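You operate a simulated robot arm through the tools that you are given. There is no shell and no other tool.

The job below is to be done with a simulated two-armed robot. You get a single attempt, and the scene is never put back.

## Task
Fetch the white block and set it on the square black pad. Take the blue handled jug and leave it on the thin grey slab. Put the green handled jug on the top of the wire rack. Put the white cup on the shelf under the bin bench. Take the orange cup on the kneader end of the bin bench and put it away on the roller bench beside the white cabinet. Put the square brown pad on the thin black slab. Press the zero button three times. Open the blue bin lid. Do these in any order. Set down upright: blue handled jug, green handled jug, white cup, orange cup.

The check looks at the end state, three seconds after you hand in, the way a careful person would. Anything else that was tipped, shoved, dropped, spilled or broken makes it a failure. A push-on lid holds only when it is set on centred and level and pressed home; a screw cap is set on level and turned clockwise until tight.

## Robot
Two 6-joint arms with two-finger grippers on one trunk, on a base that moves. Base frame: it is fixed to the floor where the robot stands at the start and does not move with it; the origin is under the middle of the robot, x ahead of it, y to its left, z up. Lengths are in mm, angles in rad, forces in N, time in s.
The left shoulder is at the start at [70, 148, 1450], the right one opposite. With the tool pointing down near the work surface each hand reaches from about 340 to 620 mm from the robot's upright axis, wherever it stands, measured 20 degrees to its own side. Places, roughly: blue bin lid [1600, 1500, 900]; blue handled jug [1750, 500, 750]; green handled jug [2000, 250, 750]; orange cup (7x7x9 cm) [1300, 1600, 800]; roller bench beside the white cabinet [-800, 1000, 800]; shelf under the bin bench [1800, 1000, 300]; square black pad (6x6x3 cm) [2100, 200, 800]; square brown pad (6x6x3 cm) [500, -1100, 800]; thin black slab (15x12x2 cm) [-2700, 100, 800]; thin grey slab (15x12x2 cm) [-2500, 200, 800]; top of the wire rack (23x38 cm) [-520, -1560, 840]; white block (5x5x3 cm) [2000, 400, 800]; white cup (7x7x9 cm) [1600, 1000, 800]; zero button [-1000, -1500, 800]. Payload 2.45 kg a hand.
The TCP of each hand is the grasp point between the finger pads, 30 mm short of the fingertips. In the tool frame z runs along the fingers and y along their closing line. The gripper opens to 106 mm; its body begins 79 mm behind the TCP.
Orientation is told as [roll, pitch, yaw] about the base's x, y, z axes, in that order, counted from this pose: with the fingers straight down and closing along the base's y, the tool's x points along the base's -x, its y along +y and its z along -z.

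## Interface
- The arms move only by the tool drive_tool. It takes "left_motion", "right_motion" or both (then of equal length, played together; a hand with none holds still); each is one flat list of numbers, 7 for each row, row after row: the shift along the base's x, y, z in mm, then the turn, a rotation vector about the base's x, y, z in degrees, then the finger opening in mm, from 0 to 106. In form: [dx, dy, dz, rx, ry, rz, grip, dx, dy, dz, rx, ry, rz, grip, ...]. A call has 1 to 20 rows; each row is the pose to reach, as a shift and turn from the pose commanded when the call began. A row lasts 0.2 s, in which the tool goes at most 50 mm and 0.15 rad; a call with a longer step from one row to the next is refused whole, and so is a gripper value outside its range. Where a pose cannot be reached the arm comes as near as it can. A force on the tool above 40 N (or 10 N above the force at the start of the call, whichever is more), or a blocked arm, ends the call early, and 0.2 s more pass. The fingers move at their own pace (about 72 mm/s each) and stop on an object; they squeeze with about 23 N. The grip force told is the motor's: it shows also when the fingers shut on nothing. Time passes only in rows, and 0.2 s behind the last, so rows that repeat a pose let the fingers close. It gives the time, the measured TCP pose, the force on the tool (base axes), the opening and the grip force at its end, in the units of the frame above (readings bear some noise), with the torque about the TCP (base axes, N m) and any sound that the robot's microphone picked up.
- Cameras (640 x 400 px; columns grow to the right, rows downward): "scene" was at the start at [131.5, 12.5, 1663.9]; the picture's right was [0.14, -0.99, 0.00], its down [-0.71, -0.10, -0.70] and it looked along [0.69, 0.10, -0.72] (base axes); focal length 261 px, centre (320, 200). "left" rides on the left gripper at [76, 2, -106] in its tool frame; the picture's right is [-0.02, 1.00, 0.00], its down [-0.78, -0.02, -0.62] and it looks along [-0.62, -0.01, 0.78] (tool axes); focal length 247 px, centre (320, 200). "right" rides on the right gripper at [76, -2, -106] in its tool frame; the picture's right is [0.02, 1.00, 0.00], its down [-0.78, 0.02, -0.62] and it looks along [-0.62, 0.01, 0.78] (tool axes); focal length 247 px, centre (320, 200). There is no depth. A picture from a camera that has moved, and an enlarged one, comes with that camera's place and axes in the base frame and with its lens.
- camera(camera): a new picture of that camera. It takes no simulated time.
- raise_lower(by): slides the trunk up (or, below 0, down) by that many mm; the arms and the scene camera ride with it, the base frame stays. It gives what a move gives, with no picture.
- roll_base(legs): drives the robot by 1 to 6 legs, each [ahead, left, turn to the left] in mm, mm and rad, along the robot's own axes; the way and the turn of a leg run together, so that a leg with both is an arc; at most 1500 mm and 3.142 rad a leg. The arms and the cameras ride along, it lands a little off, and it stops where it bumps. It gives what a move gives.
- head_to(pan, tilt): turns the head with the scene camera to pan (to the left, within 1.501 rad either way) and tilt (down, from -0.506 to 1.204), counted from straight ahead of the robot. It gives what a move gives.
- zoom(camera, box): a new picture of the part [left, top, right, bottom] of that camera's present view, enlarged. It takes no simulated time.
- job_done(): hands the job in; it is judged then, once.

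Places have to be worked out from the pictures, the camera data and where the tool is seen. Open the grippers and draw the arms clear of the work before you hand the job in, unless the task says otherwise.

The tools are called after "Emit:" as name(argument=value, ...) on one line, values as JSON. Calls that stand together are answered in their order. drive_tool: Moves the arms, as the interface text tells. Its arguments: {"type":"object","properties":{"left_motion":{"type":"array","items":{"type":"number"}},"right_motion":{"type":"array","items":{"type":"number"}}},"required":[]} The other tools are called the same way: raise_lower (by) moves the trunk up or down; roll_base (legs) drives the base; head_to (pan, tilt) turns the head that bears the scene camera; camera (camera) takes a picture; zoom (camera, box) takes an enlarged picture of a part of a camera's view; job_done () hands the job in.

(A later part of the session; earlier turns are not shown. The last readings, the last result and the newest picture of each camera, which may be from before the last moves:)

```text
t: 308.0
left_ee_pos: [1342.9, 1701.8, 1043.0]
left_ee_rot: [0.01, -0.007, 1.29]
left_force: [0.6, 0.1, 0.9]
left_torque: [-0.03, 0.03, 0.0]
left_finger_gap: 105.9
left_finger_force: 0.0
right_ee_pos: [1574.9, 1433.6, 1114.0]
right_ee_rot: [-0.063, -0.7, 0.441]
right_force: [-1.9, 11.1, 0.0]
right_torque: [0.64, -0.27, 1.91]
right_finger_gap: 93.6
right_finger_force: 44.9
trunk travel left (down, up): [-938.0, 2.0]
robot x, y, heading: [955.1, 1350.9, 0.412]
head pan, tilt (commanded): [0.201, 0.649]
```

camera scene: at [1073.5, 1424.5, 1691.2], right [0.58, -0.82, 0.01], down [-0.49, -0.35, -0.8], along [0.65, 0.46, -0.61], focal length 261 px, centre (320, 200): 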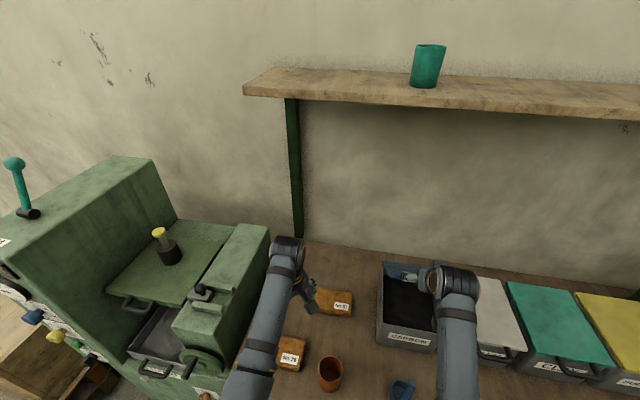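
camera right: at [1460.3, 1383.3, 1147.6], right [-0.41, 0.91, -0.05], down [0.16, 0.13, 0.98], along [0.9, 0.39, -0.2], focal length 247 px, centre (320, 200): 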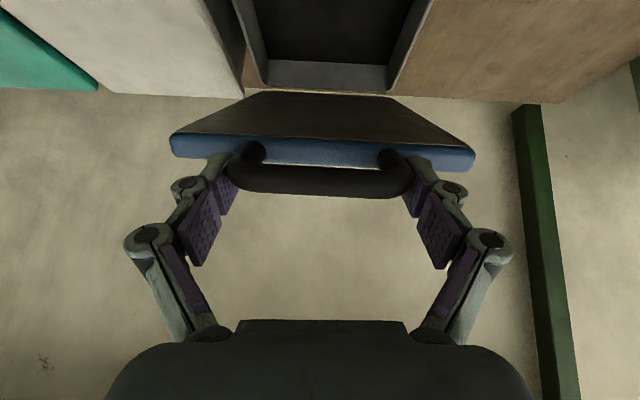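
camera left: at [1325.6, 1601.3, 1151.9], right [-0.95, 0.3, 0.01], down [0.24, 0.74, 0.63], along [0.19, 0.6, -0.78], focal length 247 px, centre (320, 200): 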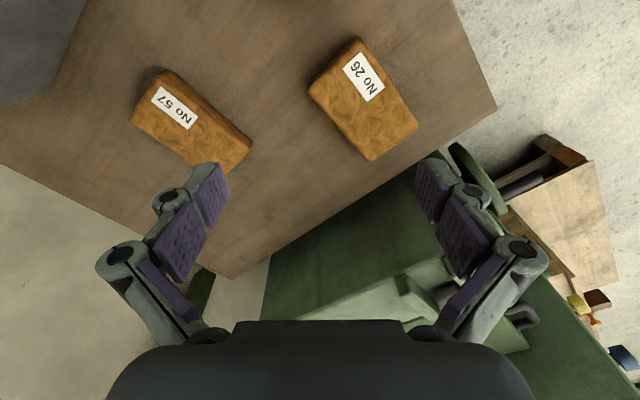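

Side load is down to ~11 N. I continue the arc from 40° to 60° with a slight left bias.

Emit:
drive_tool(right_motion=[12.5, 7.3, 15.9, 2.05, -4.56, 0, 60, 26.4, 15.1, 30.3, 4.1, -9.12, 0, 60, 41.5, 23.6, 43.2, 6.15, -13.7, 0, 60, 57.6, 32.5, 54.4, 8.2, -18.2, 0, 60])

Emit:
camera(camera="right")

Emit:
camera(camera="scene")

```text
t: 309.0
left_ee_pos: [1341.7, 1700.1, 1043.5]
left_ee_rot: [0.012, -0.009, 1.292]
left_force: [0.4, -0.7, -0.5]
left_torque: [0.0, -0.01, 0.0]
left_finger_gap: 105.9
left_finger_force: 0.0
right_ee_pos: [1635.1, 1462.7, 1168.4]
right_ee_rot: [-0.081, -1.047, 0.453]
right_force: [0.4, -0.3, 0.0]
right_torque: [0.02, -0.02, -0.06]
right_finger_gap: 60.0
right_finger_force: 0.0
trunk travel left (down, up): [-938.0, 2.0]
robot x, y, heading: [954.7, 1348.4, 0.414]
head pan, tilt (commanded): [0.201, 0.649]
```

```text
taken
camera right: at [1516.3, 1411.5, 1155.9], right [-0.38, 0.92, -0.06], down [-0.16, 0.0, 0.99], along [0.91, 0.39, 0.15], focal length 247 px, centre (320, 200)
```

right: 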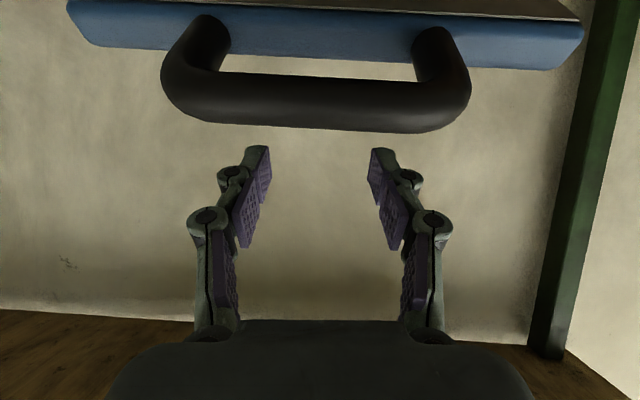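

```text
taken
camera scene: at [1073.9, 1424.0, 1691.2], right [0.57, -0.82, 0.0], down [-0.5, -0.35, -0.8], along [0.65, 0.46, -0.61], focal length 261 px, centre (320, 200)
```

scene: 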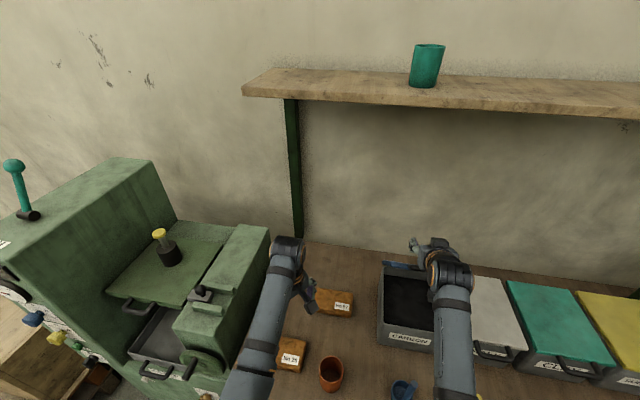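

The handle slipped out of the fingers near the end. I zoom to see where the lid is now.

Emit:
zoom(camera="scene", box=[360, 220, 520, 370])

Emit:
drive_tool(right_motion=[0, 0, 0, 0, 0, 0, 40, 0, 0, 0, 0, 0, 0, 20])

Emit:
camera(camera="right")

Emit:
zoom(camera="scene", box=[360, 220, 520, 370])

```text
2.67 times, centred on (440, 295) of scene
camera zoom: at [1073.9, 1424.0, 1691.2], right [0.57, -0.82, 0.0], down [-0.5, -0.35, -0.8], along [0.65, 0.46, -0.61], focal length 696 px, centre (0, -53)
```

zoom: 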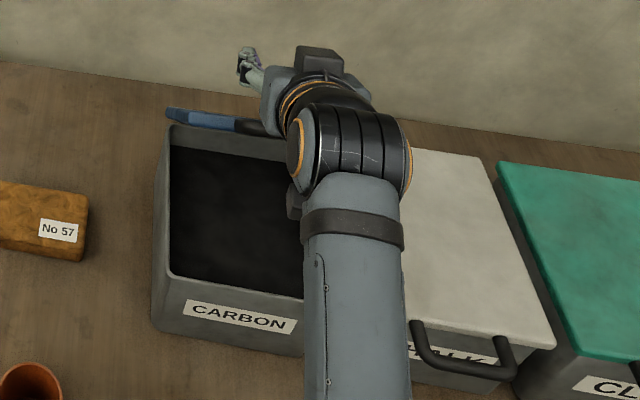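

```text
t: 309.6
left_ee_pos: [1343.4, 1699.1, 1042.5]
left_ee_rot: [0.01, -0.008, 1.292]
left_force: [-0.5, 0.4, -0.3]
left_torque: [-0.01, -0.01, 0.0]
left_finger_gap: 105.9
left_finger_force: 0.1
right_ee_pos: [1635.3, 1462.1, 1169.8]
right_ee_rot: [-0.078, -1.046, 0.452]
right_force: [-0.5, 0.8, 0.0]
right_torque: [0.01, 0.01, -0.01]
right_finger_gap: 19.9
right_finger_force: 0.0
trunk travel left (down, up): [-938.0, 2.0]
robot x, y, heading: [958.0, 1351.4, 0.412]
head pan, tilt (commanded): [0.201, 0.649]
```

```text
taken
camera right: at [1516.5, 1411.4, 1156.5], right [-0.38, 0.92, -0.06], down [-0.16, 0.0, 0.99], along [0.91, 0.39, 0.15], focal length 247 px, centre (320, 200)
```

right: 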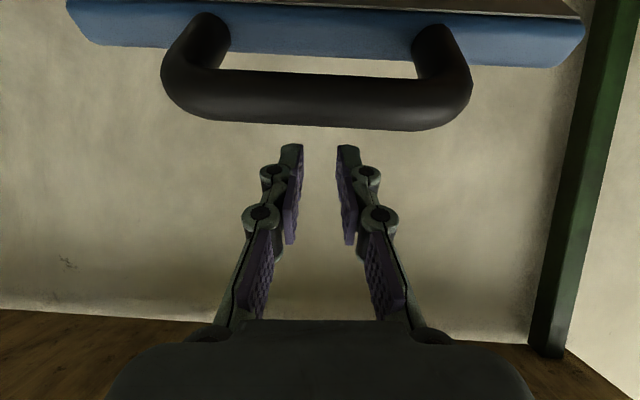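

```text
2.67 times, centred on (440, 295) of scene
camera zoom: at [1073.8, 1423.3, 1691.3], right [0.57, -0.82, 0.0], down [-0.5, -0.35, -0.8], along [0.65, 0.46, -0.6], focal length 696 px, centre (0, -53)
```

zoom: 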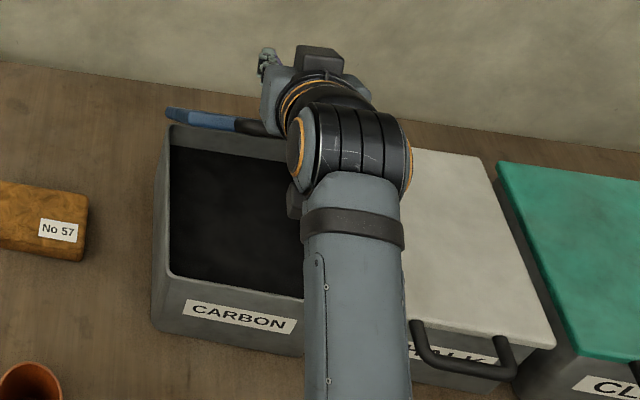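

The lid stays up by itself at roughly 50°. I want it wider open: I'll move the hand out sideways, then come under the lid with closed fingers and push it further back. First I shift the base right, then back.

Emit:
drive_tool(right_motion=[0, 0, 0, 0, 0, 0, 0, 0, 0, 0, 0, 0, 0, 0])

Emit:
roll_base(legs=[[0, -175, 0], [-90, 0, 0]])

Emit:
camera(camera="scene")

Emit:
camera(camera="right")

```text
t: 310.2
left_ee_pos: [1342.8, 1698.8, 1044.1]
left_ee_rot: [0.012, -0.01, 1.291]
left_force: [0.0, -0.7, -0.2]
left_torque: [-0.02, 0.02, 0.01]
left_finger_gap: 106.0
left_finger_force: 0.0
right_ee_pos: [1636.3, 1461.5, 1169.6]
right_ee_rot: [-0.078, -1.047, 0.452]
right_force: [-1.0, -1.3, 0.5]
right_torque: [0.0, -0.01, 0.01]
right_finger_gap: 0.1
right_finger_force: 22.8
trunk travel left (down, up): [-938.0, 2.0]
robot x, y, heading: [956.5, 1351.3, 0.412]
head pan, tilt (commanded): [0.201, 0.649]
```

```text
t: 312.4
left_ee_pos: [1334.5, 1506.5, 1042.0]
left_ee_rot: [0.013, -0.007, 1.289]
left_force: [0.9, 1.1, -0.3]
left_torque: [0.0, 0.03, -0.02]
left_finger_gap: 106.0
left_finger_force: 0.1
right_ee_pos: [1627.4, 1267.6, 1165.3]
right_ee_rot: [-0.076, -1.04, 0.45]
right_force: [-0.2, 0.7, 0.0]
right_torque: [0.01, 0.01, 0.02]
right_finger_gap: 0.1
right_finger_force: 22.6
trunk travel left (down, up): [-938.0, 2.0]
robot x, y, heading: [942.4, 1162.7, 0.408]
head pan, tilt (commanded): [0.201, 0.649]
```

```text
taken
camera scene: at [1068.0, 1231.4, 1690.6], right [0.57, -0.82, 0.0], down [-0.5, -0.35, -0.79], along [0.65, 0.45, -0.61], focal length 261 px, centre (320, 200)
```

scene: 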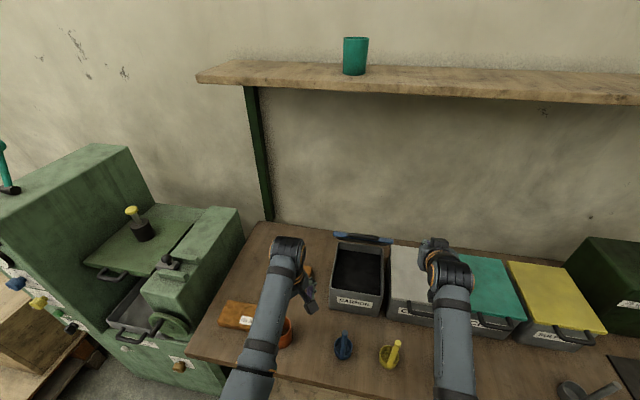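

```text
taken
camera right: at [1507.9, 1216.9, 1153.3], right [-0.38, 0.92, -0.06], down [-0.15, 0.0, 0.99], along [0.91, 0.39, 0.14], focal length 247 px, centre (320, 200)
```

right: 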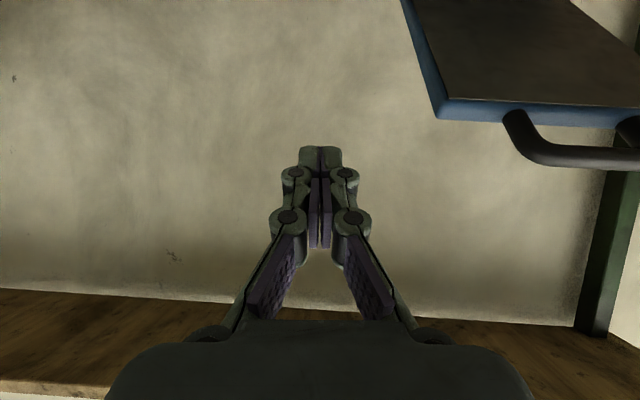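

I zoom on the lid to judge its angle.

Emit:
zoom(camera="scene", box=[310, 210, 450, 330])

```text
3.33 times, centred on (380, 270) of scene
camera zoom: at [1068.0, 1231.4, 1690.6], right [0.57, -0.82, 0.0], down [-0.5, -0.35, -0.79], along [0.65, 0.45, -0.61], focal length 870 px, centre (120, -33)
```

zoom: 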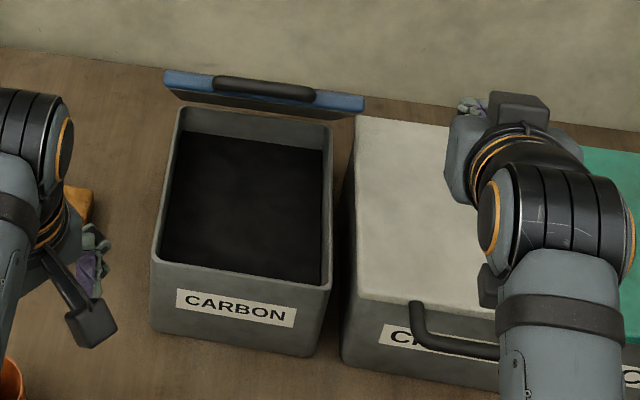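

The lid stands at about 51° and holds. I now level the right hand (fingers pointing forward, closed) at z ≈ 1105, still beside the lid.

Emit:
drive_tool(right_motion=[-4.6, -2, -15, 3.1, -5.5, 0.5, 0, -9.2, -4, -30, 6.2, -11.1, 1, 0, -13.8, -5.9, -45, 9.3, -16.6, 1.5, 0, -18.4, -7.9, -60, 12.4, -22.2, 2, 0, -18.4, -7.9, -60, 12.4, -22.2, 2, 0])

Emit:
camera(camera="right")

Emit:
camera(camera="scene")

```text
t: 313.6
left_ee_pos: [1331.9, 1504.2, 1043.2]
left_ee_rot: [0.012, -0.009, 1.288]
left_force: [0.2, -0.1, 0.1]
left_torque: [0.01, 0.04, 0.02]
left_finger_gap: 106.3
left_finger_force: 0.0
right_ee_pos: [1605.9, 1257.6, 1108.5]
right_ee_rot: [0.149, -1.487, 0.266]
right_force: [0.4, 0.5, -0.5]
right_torque: [0.04, 0.0, 0.0]
right_finger_gap: 0.0
right_finger_force: 23.1
trunk travel left (down, up): [-938.0, 2.0]
robot x, y, heading: [943.5, 1156.8, 0.41]
head pan, tilt (commanded): [0.201, 0.649]
```

```text
taken
camera right: at [1504.3, 1212.7, 1040.4], right [-0.4, 0.92, -0.01], down [-0.51, -0.22, 0.83], along [0.76, 0.34, 0.55], focal length 247 px, centre (320, 200)
```

right: 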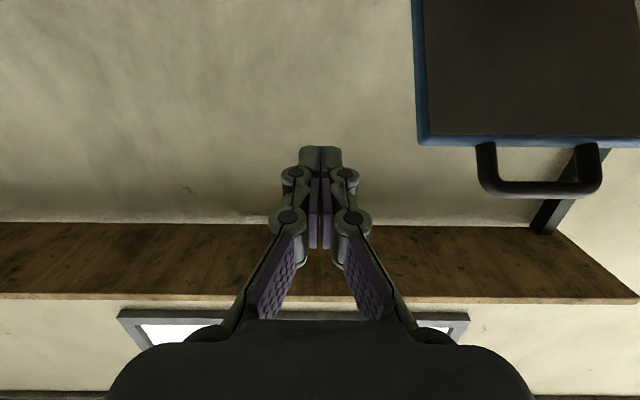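

```text
taken
camera scene: at [1062.9, 1228.9, 1691.1], right [0.57, -0.82, 0.0], down [-0.5, -0.35, -0.8], along [0.65, 0.45, -0.61], focal length 261 px, centre (320, 200)
```

scene: 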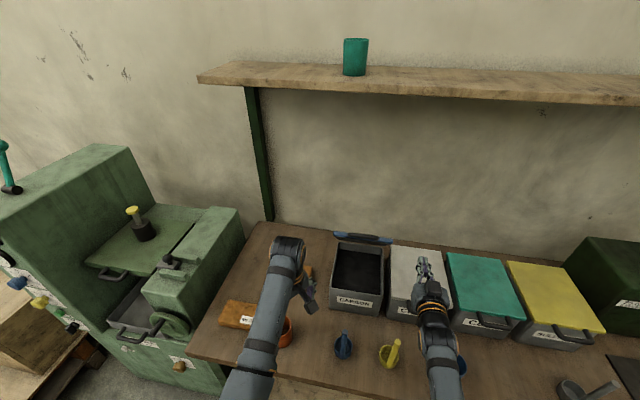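

The hand is level and clear. I shift the base left 155 mm, bringing the closed fingers under the lid's front.

Emit:
roll_base(legs=[[0, 155, 0]])

Emit:
camera(camera="right")

Emit:
zoom(camera="scene", box=[310, 200, 500, 350])

```text
t: 314.9
left_ee_pos: [1273.9, 1639.8, 1044.9]
left_ee_rot: [0.012, -0.009, 1.281]
left_force: [0.4, -0.1, 0.0]
left_torque: [0.0, 0.02, -0.02]
left_finger_gap: 105.9
left_finger_force: 0.1
right_ee_pos: [1546.6, 1391.9, 1108.6]
right_ee_rot: [0.172, -1.486, 0.235]
right_force: [-0.4, -0.4, -0.3]
right_torque: [0.01, -0.01, -0.01]
right_finger_gap: 0.0
right_finger_force: 22.8
trunk travel left (down, up): [-938.0, 2.0]
robot x, y, heading: [882.4, 1299.1, 0.402]
head pan, tilt (commanded): [0.201, 0.649]
```

```text
taken
camera right: at [1444.7, 1347.3, 1040.9], right [-0.4, 0.92, -0.01], down [-0.51, -0.21, 0.83], along [0.76, 0.33, 0.55], focal length 247 px, centre (320, 200)
```

right: 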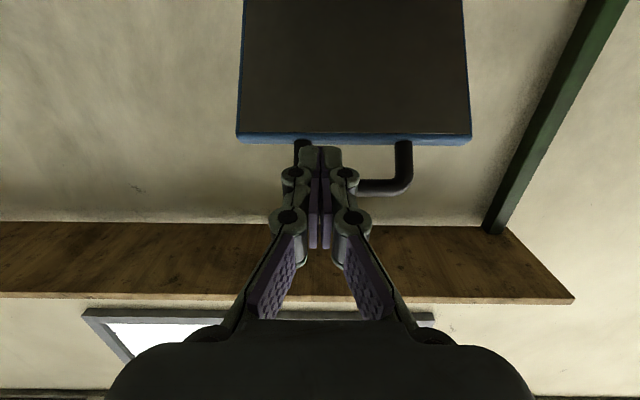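

```text
2.67 times, centred on (405, 275) of scene
camera zoom: at [1003.4, 1363.7, 1691.3], right [0.57, -0.82, 0.0], down [-0.5, -0.34, -0.8], along [0.66, 0.45, -0.6], focal length 696 px, centre (93, 0)
```

zoom: 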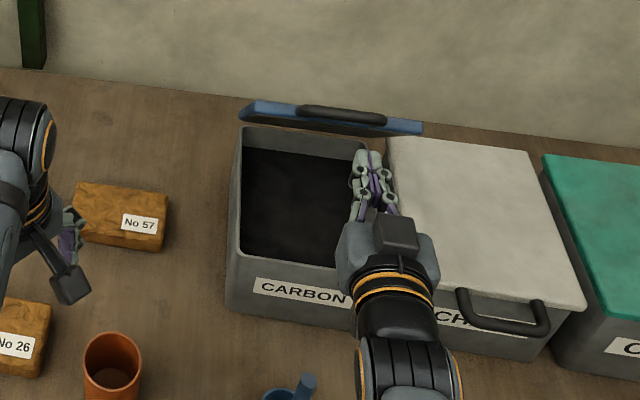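

The closed fingertips are just below and in front of the lid's underside. I roll the base 80 mm ahead, pushing the lid back.

Emit:
roll_base(legs=[[80, 0, 0]])

Emit:
camera(camera="right")

Emit:
zoom(camera="scene", box=[310, 200, 500, 350])

```text
t: 316.0
left_ee_pos: [1342.5, 1669.6, 1046.7]
left_ee_rot: [0.006, -0.012, 1.284]
left_force: [-1.1, -0.1, -0.5]
left_torque: [0.0, -0.01, 0.03]
left_finger_gap: 105.7
left_finger_force: 0.0
right_ee_pos: [1614.3, 1421.9, 1111.5]
right_ee_rot: [0.152, -1.491, 0.256]
right_force: [-0.5, -0.2, -0.1]
right_torque: [0.01, 0.03, 0.0]
right_finger_gap: 0.1
right_finger_force: 23.3
trunk travel left (down, up): [-938.0, 2.0]
robot x, y, heading: [958.8, 1327.2, 0.399]
head pan, tilt (commanded): [0.201, 0.649]
```

```text
taken
camera right: at [1512.1, 1377.5, 1043.8], right [-0.4, 0.92, -0.01], down [-0.52, -0.21, 0.83], along [0.76, 0.33, 0.56], focal length 247 px, centre (320, 200)
```

right: 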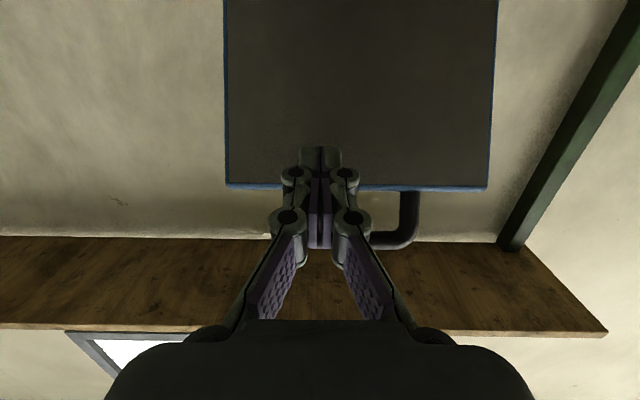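

```text
2.67 times, centred on (405, 275) of scene
camera zoom: at [1067.4, 1394.8, 1692.0], right [0.57, -0.82, 0.0], down [-0.49, -0.34, -0.8], along [0.66, 0.45, -0.6], focal length 696 px, centre (93, 0)
```

zoom: 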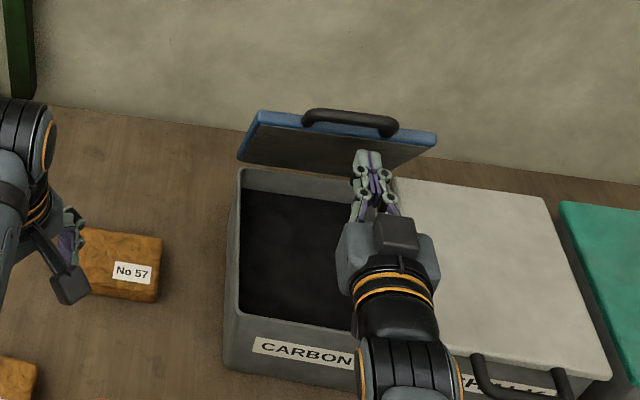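

The lid opened further and stays. I push on with the arm, 150 mm forward at the same height.

Emit:
drive_tool(right_motion=[13.8, 5.9, 0, 0, 0, 0, 0, 27.6, 11.8, 0, 0, 0, 0, 0, 41.4, 17.7, 0, 0, 0, 0, 0, 55.1, 23.6, 0, 0, 0, 0, 0, 68.9, 29.6, 0, 0, 0, 0, 0, 82.7, 35.5, 0, 0, 0, 0, 0, 96.5, 41.4, 0, 0, 0, 0, 0, 110.3, 47.3, 0, 0, 0, 0, 0, 124.1, 53.2, 0, 0, 0, 0, 0, 137.9, 59.1, 0, 0, 0, 0, 0])

Emit:
camera(camera="right")

Emit:
zoom(camera="scene", box=[310, 200, 500, 350])

```text
t: 318.2
left_ee_pos: [1347.7, 1672.5, 1042.7]
left_ee_rot: [0.013, -0.009, 1.281]
left_force: [0.2, 0.0, 0.1]
left_torque: [0.01, -0.01, -0.03]
left_finger_gap: 105.8
left_finger_force: 0.1
right_ee_pos: [1754.2, 1484.9, 1110.9]
right_ee_rot: [0.122, -1.482, 0.273]
right_force: [-0.1, 0.0, -1.1]
right_torque: [0.01, -0.04, -0.04]
right_finger_gap: 0.0
right_finger_force: 23.2
right hand out of reach, approached as far as the arm can: row 10
trunk travel left (down, up): [-938.0, 2.0]
robot x, y, heading: [954.6, 1330.5, 0.402]
head pan, tilt (commanded): [0.201, 0.649]
```

```text
taken
camera right: at [1651.0, 1440.1, 1044.0], right [-0.39, 0.92, -0.01], down [-0.51, -0.21, 0.83], along [0.77, 0.33, 0.55], focal length 247 px, centre (320, 200)
```

right: 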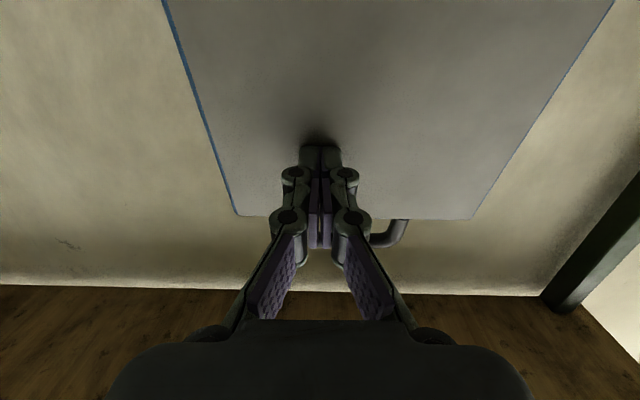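

```text
2.67 times, centred on (405, 275) of scene
camera zoom: at [1075.2, 1398.4, 1691.2], right [0.57, -0.82, 0.0], down [-0.5, -0.34, -0.8], along [0.66, 0.45, -0.61], focal length 696 px, centre (93, 0)
```

zoom: 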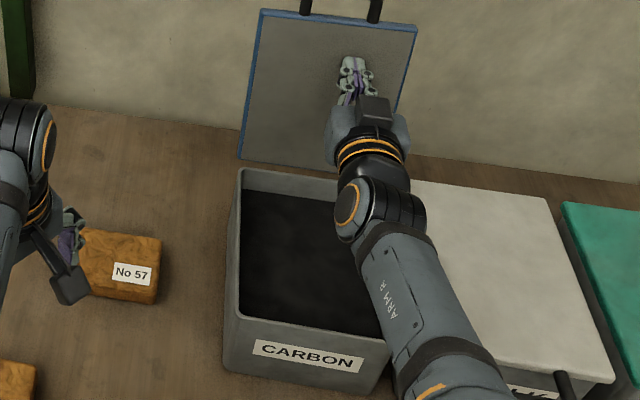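

The lid is now past vertical (about 100°). I draw the hand straight back, and check that the lid stays.

Emit:
drive_tool(right_motion=[-36.8, -15.8, 0, 0, 0, 0, 0, -73.5, -31.5, 0, 0, 0, 0, 0, -110.3, -47.3, 0, 0, 0, 0, 0, -137.9, -59.1, 0, 0, 0, 0, 0])

Emit:
roll_base(legs=[[-200, 0, 0]])

Emit:
camera(camera="scene")

Emit:
zoom(camera="scene", box=[260, 170, 450, 320])

```text
t: 319.2
left_ee_pos: [1344.5, 1671.8, 1043.7]
left_ee_rot: [0.011, -0.01, 1.281]
left_force: [0.6, 0.0, -0.4]
left_torque: [0.0, -0.01, 0.0]
left_finger_gap: 106.3
left_finger_force: 0.1
right_ee_pos: [1614.8, 1424.3, 1113.5]
right_ee_rot: [-0.376, -1.483, 0.781]
right_force: [-0.6, 0.7, -0.1]
right_torque: [0.06, 0.0, -0.08]
right_finger_gap: 0.1
right_finger_force: 22.8
trunk travel left (down, up): [-938.0, 2.0]
robot x, y, heading: [954.9, 1328.4, 0.405]
head pan, tilt (commanded): [0.201, 0.649]
```

```text
t: 320.8
left_ee_pos: [1164.1, 1594.3, 1042.6]
left_ee_rot: [0.013, -0.007, 1.282]
left_force: [-0.4, -0.8, -0.9]
left_torque: [-0.01, 0.04, -0.01]
left_finger_gap: 106.0
left_finger_force: 0.1
right_ee_pos: [1434.1, 1349.5, 1110.6]
right_ee_rot: [0.137, -1.482, 0.271]
right_force: [0.3, 0.4, -0.7]
right_torque: [-0.02, -0.04, 0.01]
right_finger_gap: 0.0
right_finger_force: 23.0
trunk travel left (down, up): [-938.0, 2.0]
robot x, y, heading: [771.9, 1250.2, 0.405]
head pan, tilt (commanded): [0.201, 0.649]
```

```text
taken
camera scene: at [894.6, 1321.6, 1690.8], right [0.57, -0.82, 0.0], down [-0.5, -0.34, -0.79], along [0.65, 0.45, -0.61], focal length 261 px, centre (320, 200)
```

scene: 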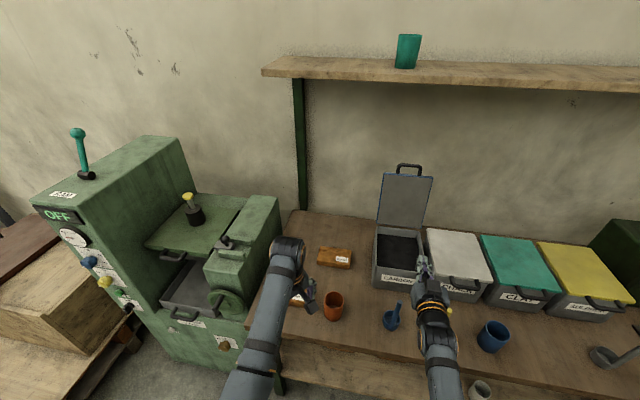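

```text
2.67 times, centred on (355, 245) of scene
camera zoom: at [894.6, 1321.6, 1690.8], right [0.57, -0.82, 0.0], down [-0.5, -0.34, -0.79], along [0.65, 0.45, -0.61], focal length 696 px, centre (227, 80)
```

zoom: 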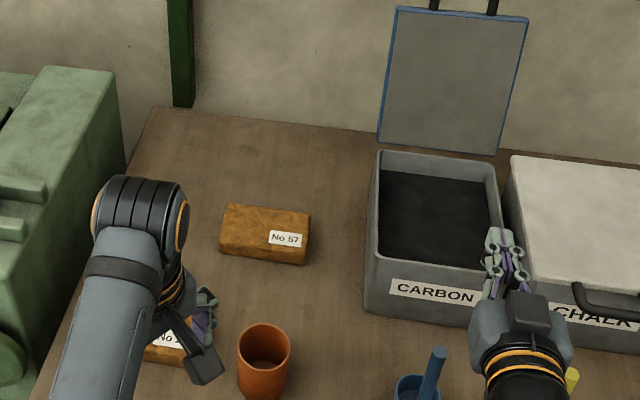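

The blue lid stands fully open and stays. Now the orange cup with the left hand: I roll so the left hand comes over it.

Emit:
roll_base(legs=[[0, -84, 0], [130, 0, 0]])

Emit:
camera(camera="left")

Emit:
camera(camera="scene")

```text
t: 322.8
left_ee_pos: [1311.2, 1568.4, 1044.6]
left_ee_rot: [0.011, -0.01, 1.286]
left_force: [0.3, -0.4, -0.3]
left_torque: [0.04, 0.0, -0.01]
left_finger_gap: 106.3
left_finger_force: 0.1
right_ee_pos: [1582.5, 1322.1, 1114.0]
right_ee_rot: [0.165, -1.49, 0.246]
right_force: [0.2, 0.0, 0.1]
right_torque: [0.04, -0.01, 0.0]
right_finger_gap: 0.0
right_finger_force: 23.4
trunk travel left (down, up): [-938.0, 2.0]
robot x, y, heading: [923.8, 1226.1, 0.404]
head pan, tilt (commanded): [0.201, 0.649]
```

```text
taken
camera left: at [1288.3, 1492.9, 1150.0], right [-0.95, 0.3, 0.01], down [0.24, 0.74, 0.63], along [0.18, 0.6, -0.78], focal length 247 px, centre (320, 200)
```

left: 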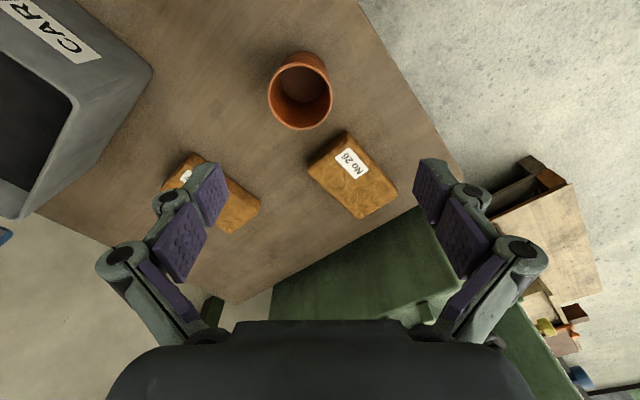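

```text
taken
camera scene: at [1039.8, 1290.5, 1691.6], right [0.57, -0.82, 0.0], down [-0.5, -0.34, -0.8], along [0.65, 0.46, -0.6], focal length 261 px, centre (320, 200)
```

scene: 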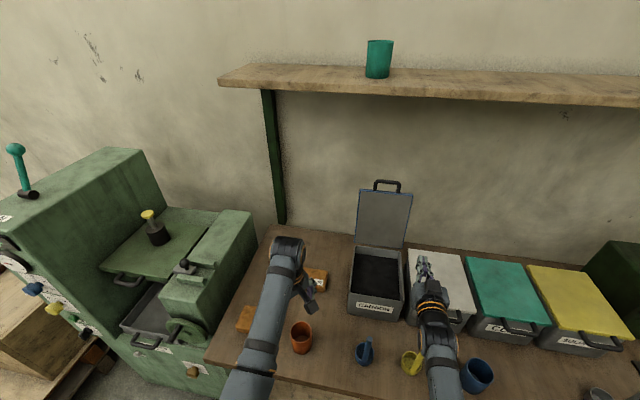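

The orange cup's rim centre is ~18 mm to the side of the TCP and nothing is near the fingers. I centre over it and descend to just above, then re-check.

Emit:
drive_tool(left_motion=[9, -2.2, -25, 0, 0, 0, 106, 17.9, -4.5, -60, 0, 0, 0, 106, 17.9, -4.5, -100, 0, 0, 0, 106, 17.9, -4.5, -110, 0, 0, 0, 106])

Emit:
camera(camera="left")

```text
t: 323.8
left_ee_pos: [1328.3, 1565.0, 933.0]
left_ee_rot: [0.011, -0.009, 1.287]
left_force: [0.9, -0.2, 0.4]
left_torque: [0.03, 0.02, -0.03]
left_finger_gap: 105.9
left_finger_force: 0.1
right_ee_pos: [1582.7, 1324.9, 1112.0]
right_ee_rot: [0.141, -1.487, 0.27]
right_force: [0.0, -0.8, -0.3]
right_torque: [0.03, 0.02, 0.01]
right_finger_gap: 0.0
right_finger_force: 23.3
trunk travel left (down, up): [-938.0, 2.0]
robot x, y, heading: [923.8, 1223.2, 0.41]
head pan, tilt (commanded): [0.201, 0.649]
```

```text
taken
camera left: at [1305.7, 1490.4, 1038.1], right [-0.95, 0.3, 0.01], down [0.24, 0.74, 0.63], along [0.18, 0.6, -0.78], focal length 247 px, centre (320, 200)
```

left: 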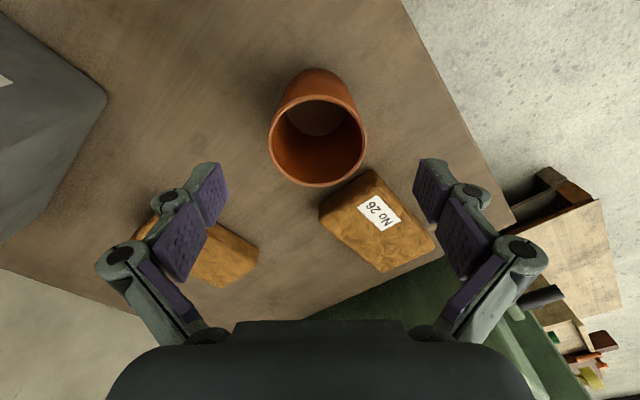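

The cup is centred exactly. I descend to z ~845, close on it and lift.

Emit:
drive_tool(left_motion=[0, 0, -30, 0, 0, 0, 106, 0, 0, -60, 0, 0, 0, 106, 0, 0, -88, 0, 0, 0, 106, 0, 0, -88, 0, 0, 0, 106, 0, 0, -88, 0, 0, 0, 80, 0, 0, -88, 0, 0, 0, 55, 0, 0, -88, 0, 0, 0, 45, 0, 0, -88, 0, 0, 0, 45])

Emit:
drive_tool(left_motion=[0, 0, 15, 0, 0, 0, 45, 0, 0, 45, 0, 0, 0, 45, 0, 0, 80, 0, 0, 0, 45, 0, 0, 115, 0, 0, 0, 45])

Emit:
camera(camera="left")

```text
t: 325.6
left_ee_pos: [1329.4, 1566.0, 845.7]
left_ee_rot: [0.01, -0.009, 1.286]
left_force: [2.0, 1.1, 2.3]
left_torque: [-0.06, -0.12, 0.02]
left_finger_gap: 63.8
left_finger_force: 22.8
right_ee_pos: [1583.2, 1324.1, 1113.9]
right_ee_rot: [0.143, -1.487, 0.268]
right_force: [0.7, -0.1, -0.3]
right_torque: [0.03, 0.02, 0.0]
right_finger_gap: 0.0
right_finger_force: 22.7
trunk travel left (down, up): [-938.0, 2.0]
robot x, y, heading: [924.7, 1226.1, 0.405]
head pan, tilt (commanded): [0.201, 0.649]
```

```text
t: 326.6
left_ee_pos: [1328.9, 1564.8, 962.2]
left_ee_rot: [0.009, -0.007, 1.283]
left_force: [0.5, -0.8, -0.5]
left_torque: [0.01, -0.01, 0.02]
left_finger_gap: 63.9
left_finger_force: 22.7
right_ee_pos: [1583.4, 1325.0, 1114.0]
right_ee_rot: [0.143, -1.488, 0.266]
right_force: [0.0, -0.9, 0.2]
right_torque: [0.04, -0.01, 0.01]
right_finger_gap: 0.0
right_finger_force: 23.2
trunk travel left (down, up): [-938.0, 2.0]
robot x, y, heading: [925.9, 1223.1, 0.408]
head pan, tilt (commanded): [0.201, 0.649]
```

```text
taken
camera left: at [1307.0, 1490.7, 1066.8], right [-0.95, 0.3, 0.01], down [0.24, 0.74, 0.63], along [0.18, 0.6, -0.78], focal length 247 px, centre (320, 200)
```

left: 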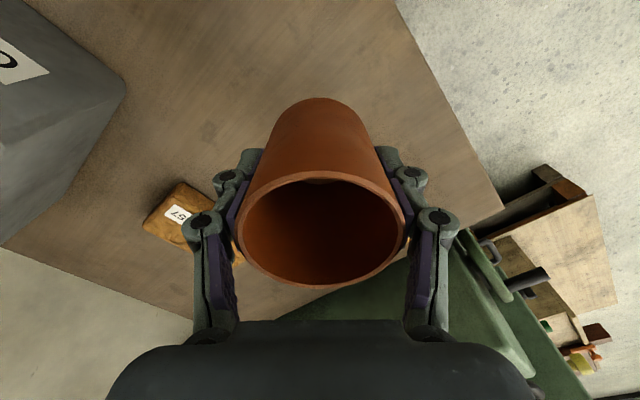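

The orange cup is held. I back away from the bin bench, move to open floor and turn toward the roller bench.

Emit:
roll_base(legs=[[-500, 0, 0], [0, -800, 0], [0, 0, 1.571]])

Emit:
head_to(pan=0.7, tilt=0.55)

Emit:
camera(camera="scene")

```text
t: 337.4
left_ee_pos: [430.6, 671.7, 960.1]
left_ee_rot: [0.012, -0.009, 2.908]
left_force: [0.0, 0.6, 0.0]
left_torque: [0.01, -0.03, 0.04]
left_finger_gap: 64.1
left_finger_force: 22.5
right_ee_pos: [658.2, 938.0, 1111.4]
right_ee_rot: [0.143, -1.487, 1.887]
right_force: [0.2, -0.6, -0.2]
right_torque: [-0.01, -0.03, 0.03]
right_finger_gap: 0.1
right_finger_force: 22.8
trunk travel left (down, up): [-938.0, 2.0]
robot x, y, heading: [791.5, 281.1, 2.031]
head pan, tilt (commanded): [0.201, 0.649]
```

```text
t: 338.3
left_ee_pos: [430.1, 671.6, 960.2]
left_ee_rot: [0.01, -0.008, 2.909]
left_force: [-0.3, -0.5, -1.3]
left_torque: [-0.02, -0.01, 0.01]
left_finger_gap: 63.8
left_finger_force: 23.2
right_ee_pos: [658.0, 937.7, 1113.4]
right_ee_rot: [0.142, -1.486, 1.891]
right_force: [-0.8, 1.1, 0.9]
right_torque: [0.02, 0.01, 0.01]
right_finger_gap: 0.1
right_finger_force: 23.4
trunk travel left (down, up): [-938.0, 2.0]
robot x, y, heading: [796.6, 285.2, 2.027]
head pan, tilt (commanded): [0.7, 0.55]
```

```text
taken
camera scene: at [689.0, 365.9, 1700.0], right [0.4, 0.92, 0.0], down [0.48, -0.21, -0.85], along [-0.78, 0.34, -0.52], focal length 261 px, centre (320, 200)
```

scene: 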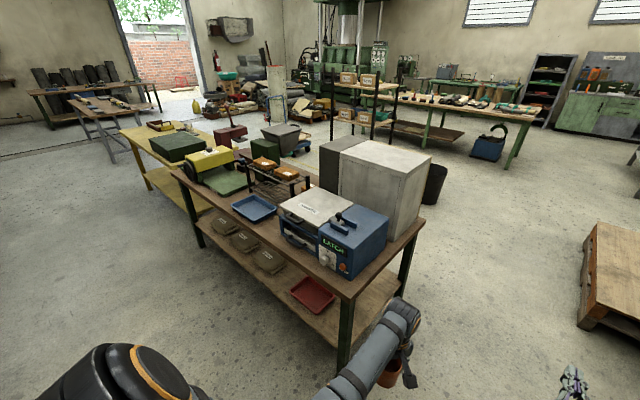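

I zoom in on the roller bench to find a free spot on its top.

Emit:
zoom(camera="scene", box=[150, 120, 450, 330])

```text
1.90 times, centred on (300, 225) of scene
camera zoom: at [689.0, 365.9, 1700.0], right [0.4, 0.92, 0.0], down [0.48, -0.21, -0.85], along [-0.78, 0.34, -0.52], focal length 497 px, centre (358, 152)
```

zoom: 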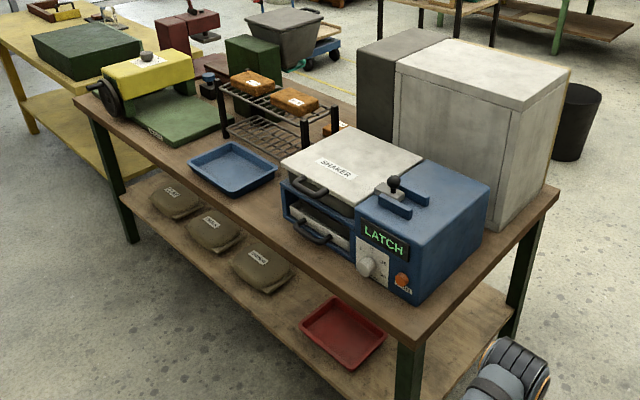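

The white cabinet stands on the roller bench's right rear; the named place seems to be on its far side. First I fold the right hand back to a compact, straight-down pose for driving.

Emit:
drive_tool(right_motion=[3.9, -8, -9.4, -6.4, -3.1, 0, 0, 7.9, -16, -18.8, -12.7, -6.3, 0, 0, 11.8, -24, -28.2, -19.1, -9.4, 0, 0, 15.7, -32, -37.7, -25.5, -12.5, 0, 0, 19.7, -40, -47, -31.8, -15.6, 0, 0, 23.6, -48, -56.5, -38.2, -18.8, 0, 0, 27.5, -56, -66, -44.6, -21.9, 0, 0, 31.5, -64, -75, -50.9, -25, 0, 0, 35.4, -72, -84.7, -57.3, -28.1, 0, 0, 39.3, -80, -94, -63.7, -31.3, 0, 0, 43.3, -88, -103.6, -70, -34.4, 0, 0, 47.2, -96, -113, -76.4, -37.5, 0, 0])

Emit:
head_to(pan=0.0, tilt=0.4)

Emit:
camera(camera="scene")

```text
t: 340.9
left_ee_pos: [430.0, 672.2, 961.6]
left_ee_rot: [0.011, -0.009, 2.909]
left_force: [0.5, -0.2, -1.3]
left_torque: [0.01, 0.04, -0.01]
left_finger_gap: 63.6
left_finger_force: 23.2
right_ee_pos: [704.5, 841.6, 997.9]
right_ee_rot: [0.006, 0.0, 2.016]
right_force: [-0.2, -0.6, -0.2]
right_torque: [-0.02, 0.0, 0.0]
right_finger_gap: 0.1
right_finger_force: 22.9
trunk travel left (down, up): [-938.0, 2.0]
robot x, y, heading: [789.2, 285.2, 2.026]
head pan, tilt (commanded): [0.7, 0.55]
```

```text
t: 342.0
left_ee_pos: [432.1, 670.8, 962.0]
left_ee_rot: [0.01, -0.009, 2.908]
left_force: [-0.4, 0.1, -1.3]
left_torque: [0.0, 0.02, -0.01]
left_finger_gap: 63.9
left_finger_force: 23.0
right_ee_pos: [706.0, 842.5, 999.4]
right_ee_rot: [0.006, -0.003, 2.016]
right_force: [-0.5, -0.1, 0.2]
right_torque: [-0.02, -0.02, 0.02]
right_finger_gap: 0.0
right_finger_force: 22.7
trunk travel left (down, up): [-938.0, 2.0]
robot x, y, heading: [795.3, 284.9, 2.029]
head pan, tilt (commanded): [0.0, 0.4]
```

```text
taken
camera scene: at [730.1, 412.7, 1713.8], right [0.9, 0.44, 0.0], down [0.17, -0.35, -0.92], along [-0.41, 0.83, -0.39], focal length 261 px, centre (320, 200)
```

scene: 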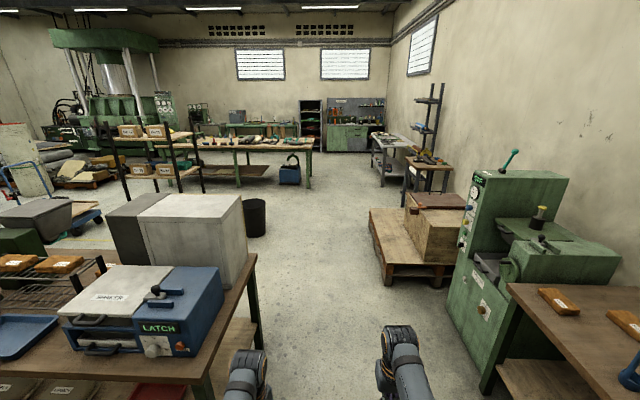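

The way around the right end of the roller bench is open. I straighten the heading, drive forward past it, and turn around to face its rear side.

Emit:
roll_base(legs=[[0, 0, -0.053], [1100, 0, 0], [1100, 0, 0]])

Emit:
roll_base(legs=[[0, 0, 1.571], [0, 0, 1.571]])

Emit:
head_to(pan=-0.6, tilt=0.5)

Emit:
camera(camera="scene")

```text
t: 353.3
left_ee_pos: [-393.8, 2742.0, 961.6]
left_ee_rot: [0.012, -0.009, 2.846]
left_force: [-0.8, -0.9, -1.5]
left_torque: [0.0, 0.0, -0.01]
left_finger_gap: 63.4
left_finger_force: 22.7
right_ee_pos: [-108.0, 2893.6, 999.3]
right_ee_rot: [0.007, -0.003, 1.954]
right_force: [0.0, -0.4, 0.3]
right_torque: [-0.04, -0.01, 0.01]
right_finger_gap: 0.0
right_finger_force: 23.2
trunk travel left (down, up): [-938.0, 2.0]
robot x, y, heading: [-55.5, 2332.4, 1.967]
head pan, tilt (commanded): [0.0, 0.4]
```

```text
t: 361.3
left_ee_pos: [268.1, 1910.2, 960.7]
left_ee_rot: [0.011, -0.009, -0.326]
left_force: [-0.7, -0.5, -1.0]
left_torque: [0.03, 0.0, 0.0]
left_finger_gap: 63.6
left_finger_force: 22.7
right_ee_pos: [-22.5, 1767.2, 999.0]
right_ee_rot: [0.006, -0.001, -1.218]
right_force: [-0.3, 0.1, 1.2]
right_torque: [-0.02, 0.0, -0.04]
right_finger_gap: 0.1
right_finger_force: 23.1
trunk travel left (down, up): [-938.0, 2.0]
robot x, y, heading: [-57.1, 2331.3, -1.206]
head pan, tilt (commanded): [0.0, 0.4]
```

```text
t: 362.3
left_ee_pos: [266.7, 1911.1, 960.0]
left_ee_rot: [0.01, -0.007, -0.328]
left_force: [0.5, 1.0, -1.2]
left_torque: [0.02, 0.02, 0.0]
left_finger_gap: 63.7
left_finger_force: 22.5
right_ee_pos: [-21.9, 1766.7, 998.3]
right_ee_rot: [0.006, -0.003, -1.218]
right_force: [0.1, 0.1, -0.2]
right_torque: [0.02, -0.01, -0.01]
right_finger_gap: 0.3
right_finger_force: 22.9
trunk travel left (down, up): [-938.0, 2.0]
robot x, y, heading: [-58.3, 2333.5, -1.203]
head pan, tilt (commanded): [-0.6, 0.499]
```

```text
taken
camera scene: at [-58.8, 2196.7, 1704.6], right [-0.97, 0.23, 0.0], down [0.11, 0.47, -0.88], along [-0.2, -0.85, -0.48], focal length 261 px, centre (320, 200)
```

scene: 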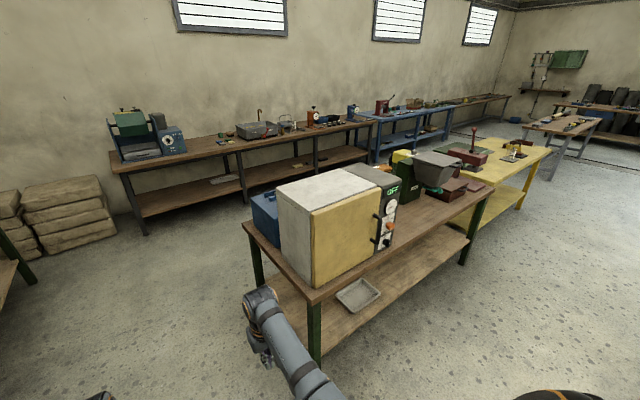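

From behind, I see the free stretch of bench top beside the white cabinet (between it and the hopper). I zoom there.

Emit:
zoom(camera="scene", box=[250, 130, 530, 310])

```text
2.22 times, centred on (390, 220) of scene
camera zoom: at [-58.8, 2196.7, 1704.6], right [-0.97, 0.23, 0.0], down [0.11, 0.47, -0.88], along [-0.2, -0.85, -0.48], focal length 580 px, centre (164, 156)
```

zoom: 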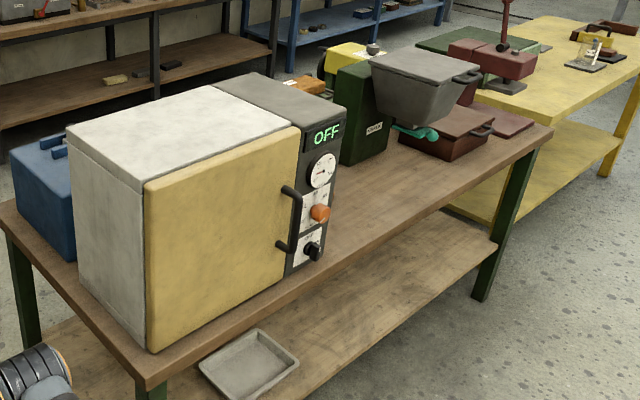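

The target area is the free bench top beside the cabinet, around [-860, 1020]. I draw the right hand in, and slide along behind the bench until I'm opposite that spot.

Emit:
drive_tool(right_motion=[-9.6, 33.8, -25, 0, 0, 0, 0, -19.2, 67.6, -50, 0, 0, 0, 0, -28.7, 101.5, -75, 0, 0, 0, 0, -38.3, 135.3, -98, 0, 0, 0, 0])

Emit:
roll_base(legs=[[0, 0, 0.037], [0, -1396, 0]])

Emit:
head_to(pan=0.0, tilt=0.7)

Emit:
camera(camera="scene")

```text
t: 363.3
left_ee_pos: [266.4, 1911.3, 961.8]
left_ee_rot: [0.012, -0.008, -0.327]
left_force: [-0.7, 0.0, 0.1]
left_torque: [-0.02, 0.02, 0.01]
left_finger_gap: 63.6
left_finger_force: 23.3
right_ee_pos: [-60.8, 1904.8, 902.0]
right_ee_rot: [0.006, -0.004, -1.218]
right_force: [-0.3, -0.4, 0.8]
right_torque: [-0.05, -0.01, -0.02]
right_finger_gap: 0.0
right_finger_force: 23.0
trunk travel left (down, up): [-938.0, 2.0]
robot x, y, heading: [-57.5, 2331.3, -1.207]
head pan, tilt (commanded): [-0.6, 0.499]
```

```text
t: 370.7
left_ee_pos: [-1018.1, 1373.6, 961.1]
left_ee_rot: [0.01, -0.008, -0.292]
left_force: [0.4, 0.3, -1.2]
left_torque: [0.05, 0.0, 0.01]
left_finger_gap: 63.4
left_finger_force: 23.1
right_ee_pos: [-1345.4, 1353.1, 901.4]
right_ee_rot: [0.005, -0.001, -1.185]
right_force: [-0.1, -0.4, -0.5]
right_torque: [-0.01, -0.01, 0.0]
right_finger_gap: 0.0
right_finger_force: 23.5
trunk travel left (down, up): [-938.0, 2.0]
robot x, y, heading: [-1357.3, 1779.6, -1.18]
head pan, tilt (commanded): [-0.6, 0.499]
```

```text
t: 371.7
left_ee_pos: [-1018.0, 1371.4, 961.0]
left_ee_rot: [0.011, -0.008, -0.291]
left_force: [-0.3, 0.2, -1.2]
left_torque: [0.0, -0.04, 0.02]
left_finger_gap: 63.3
left_finger_force: 23.5
right_ee_pos: [-1345.3, 1353.7, 901.9]
right_ee_rot: [0.005, -0.002, -1.185]
right_force: [-0.9, -1.0, 0.2]
right_torque: [0.0, 0.01, -0.01]
right_finger_gap: 0.0
right_finger_force: 22.9
trunk travel left (down, up): [-938.0, 2.0]
robot x, y, heading: [-1358.7, 1783.1, -1.176]
head pan, tilt (commanded): [0.0, 0.7]
```

```text
taken
camera scene: at [-1302.7, 1657.5, 1687.0], right [-0.92, -0.39, 0.0], down [-0.25, 0.59, -0.77], along [0.3, -0.71, -0.64], focal length 261 px, centre (320, 200)
```

scene: 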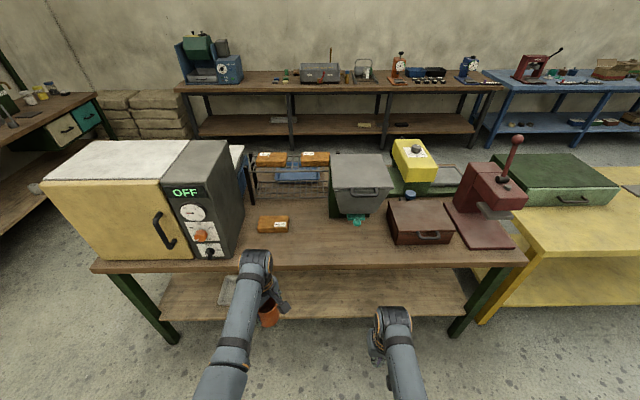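

I have a clear view: a free spot beside the cabinet at about [-872, 1040], with a brick behind it. I roll 355 mm toward the bench.

Emit:
roll_base(legs=[[200, 0, 0.01], [155, 0, 0]])

Emit:
camera(camera="left")

Emit:
camera(camera="scene")

```text
t: 374.3
left_ee_pos: [-876.3, 1052.0, 962.1]
left_ee_rot: [0.008, -0.012, -0.283]
left_force: [-1.0, 0.8, -1.4]
left_torque: [-0.01, -0.05, -0.01]
left_finger_gap: 64.0
left_finger_force: 22.9
right_ee_pos: [-1203.6, 1030.0, 902.7]
right_ee_rot: [0.006, -0.002, -1.177]
right_force: [-0.7, 0.1, 0.4]
right_torque: [-0.01, -0.02, 0.0]
right_finger_gap: 0.0
right_finger_force: 23.0
trunk travel left (down, up): [-938.0, 2.0]
robot x, y, heading: [-1215.5, 1458.7, -1.162]
head pan, tilt (commanded): [0.0, 0.7]
```

```text
taken
camera left: at [-949.8, 1074.2, 1067.4], right [0.3, 0.95, 0.01], down [0.74, -0.24, 0.63], along [0.6, -0.18, -0.78], focal length 247 px, centre (320, 200)
```

left: 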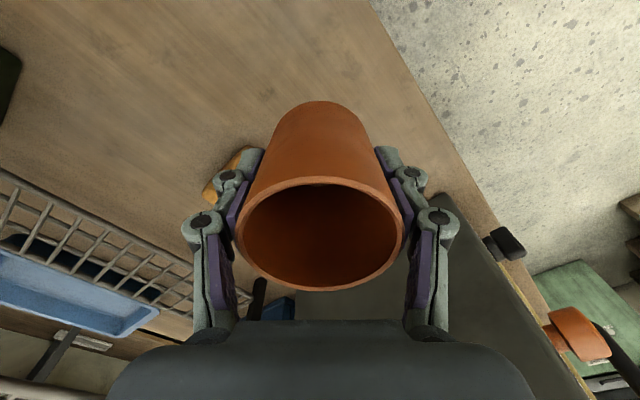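

```text
taken
camera scene: at [-1163.5, 1336.4, 1687.3], right [-0.92, -0.4, 0.0], down [-0.25, 0.59, -0.77], along [0.3, -0.7, -0.64], focal length 261 px, centre (320, 200)
```

scene: 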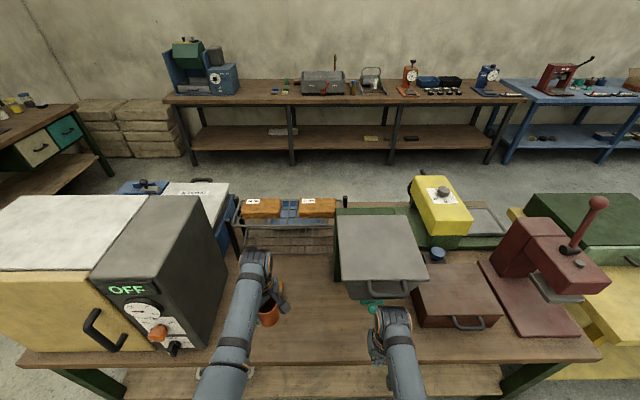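

The cup is ~110 mm in from the bench's rear edge and ~70 mm clear of the brick. I lower it here.

Emit:
drive_tool(left_motion=[0, 0, -35, 0, 0, 0, 45, 0, 0, -70, 0, 0, 0, 45, 0, 0, -95, 0, 0, 0, 45, 0, 0, -105, 0, 0, 0, 45, 0, 0, -105, 0, 0, 0, 45])

Emit:
camera(camera="left")

```text
t: 375.5
left_ee_pos: [-873.5, 1050.4, 855.5]
left_ee_rot: [0.012, -0.01, -0.284]
left_force: [-0.3, 0.3, -0.7]
left_torque: [0.02, 0.01, -0.01]
left_finger_gap: 63.5
left_finger_force: 23.4
right_ee_pos: [-1202.1, 1029.5, 900.4]
right_ee_rot: [0.005, -0.002, -1.176]
right_force: [-0.8, -0.6, 0.3]
right_torque: [-0.01, 0.02, 0.02]
right_finger_gap: 0.0
right_finger_force: 23.0
trunk travel left (down, up): [-938.0, 2.0]
robot x, y, heading: [-1214.3, 1455.5, -1.168]
head pan, tilt (commanded): [0.0, 0.7]
```

```text
taken
camera left: at [-948.9, 1072.9, 961.3], right [0.3, 0.95, 0.01], down [0.74, -0.24, 0.63], along [0.6, -0.18, -0.78], focal length 247 px, centre (320, 200)
```

left: 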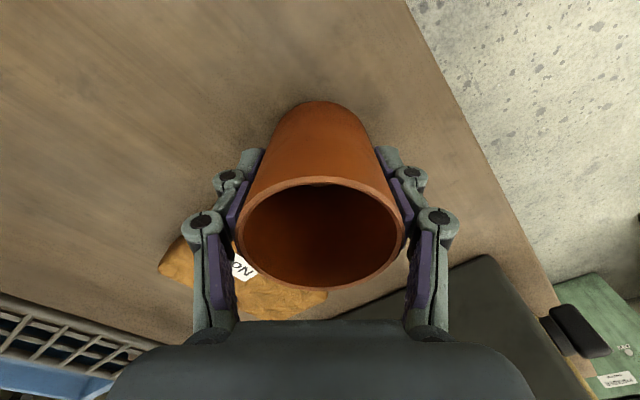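

Close to the surface now; I lower in 2 mm steps until contact.

Emit:
drive_tool(left_motion=[0, 0, -2, 0, 0, 0, 45, 0, 0, -4, 0, 0, 0, 45, 0, 0, -6, 0, 0, 0, 45, 0, 0, -8, 0, 0, 0, 45, 0, 0, -10, 0, 0, 0, 45, 0, 0, -10, 0, 0, 0, 45])

```text
t: 376.9
left_ee_pos: [-874.2, 1050.8, 846.6]
left_ee_rot: [0.01, -0.009, -0.283]
left_force: [-0.5, 0.3, 1.0]
left_torque: [-0.07, 0.04, -0.03]
left_finger_gap: 63.7
left_finger_force: 23.2
right_ee_pos: [-1202.3, 1029.0, 902.4]
right_ee_rot: [0.006, -0.003, -1.175]
right_force: [0.5, -0.3, 0.0]
right_torque: [-0.02, -0.03, 0.02]
right_finger_gap: 0.0
right_finger_force: 23.3
trunk travel left (down, up): [-938.0, 2.0]
robot x, y, heading: [-1216.2, 1455.3, -1.161]
head pan, tilt (commanded): [0.0, 0.7]
```

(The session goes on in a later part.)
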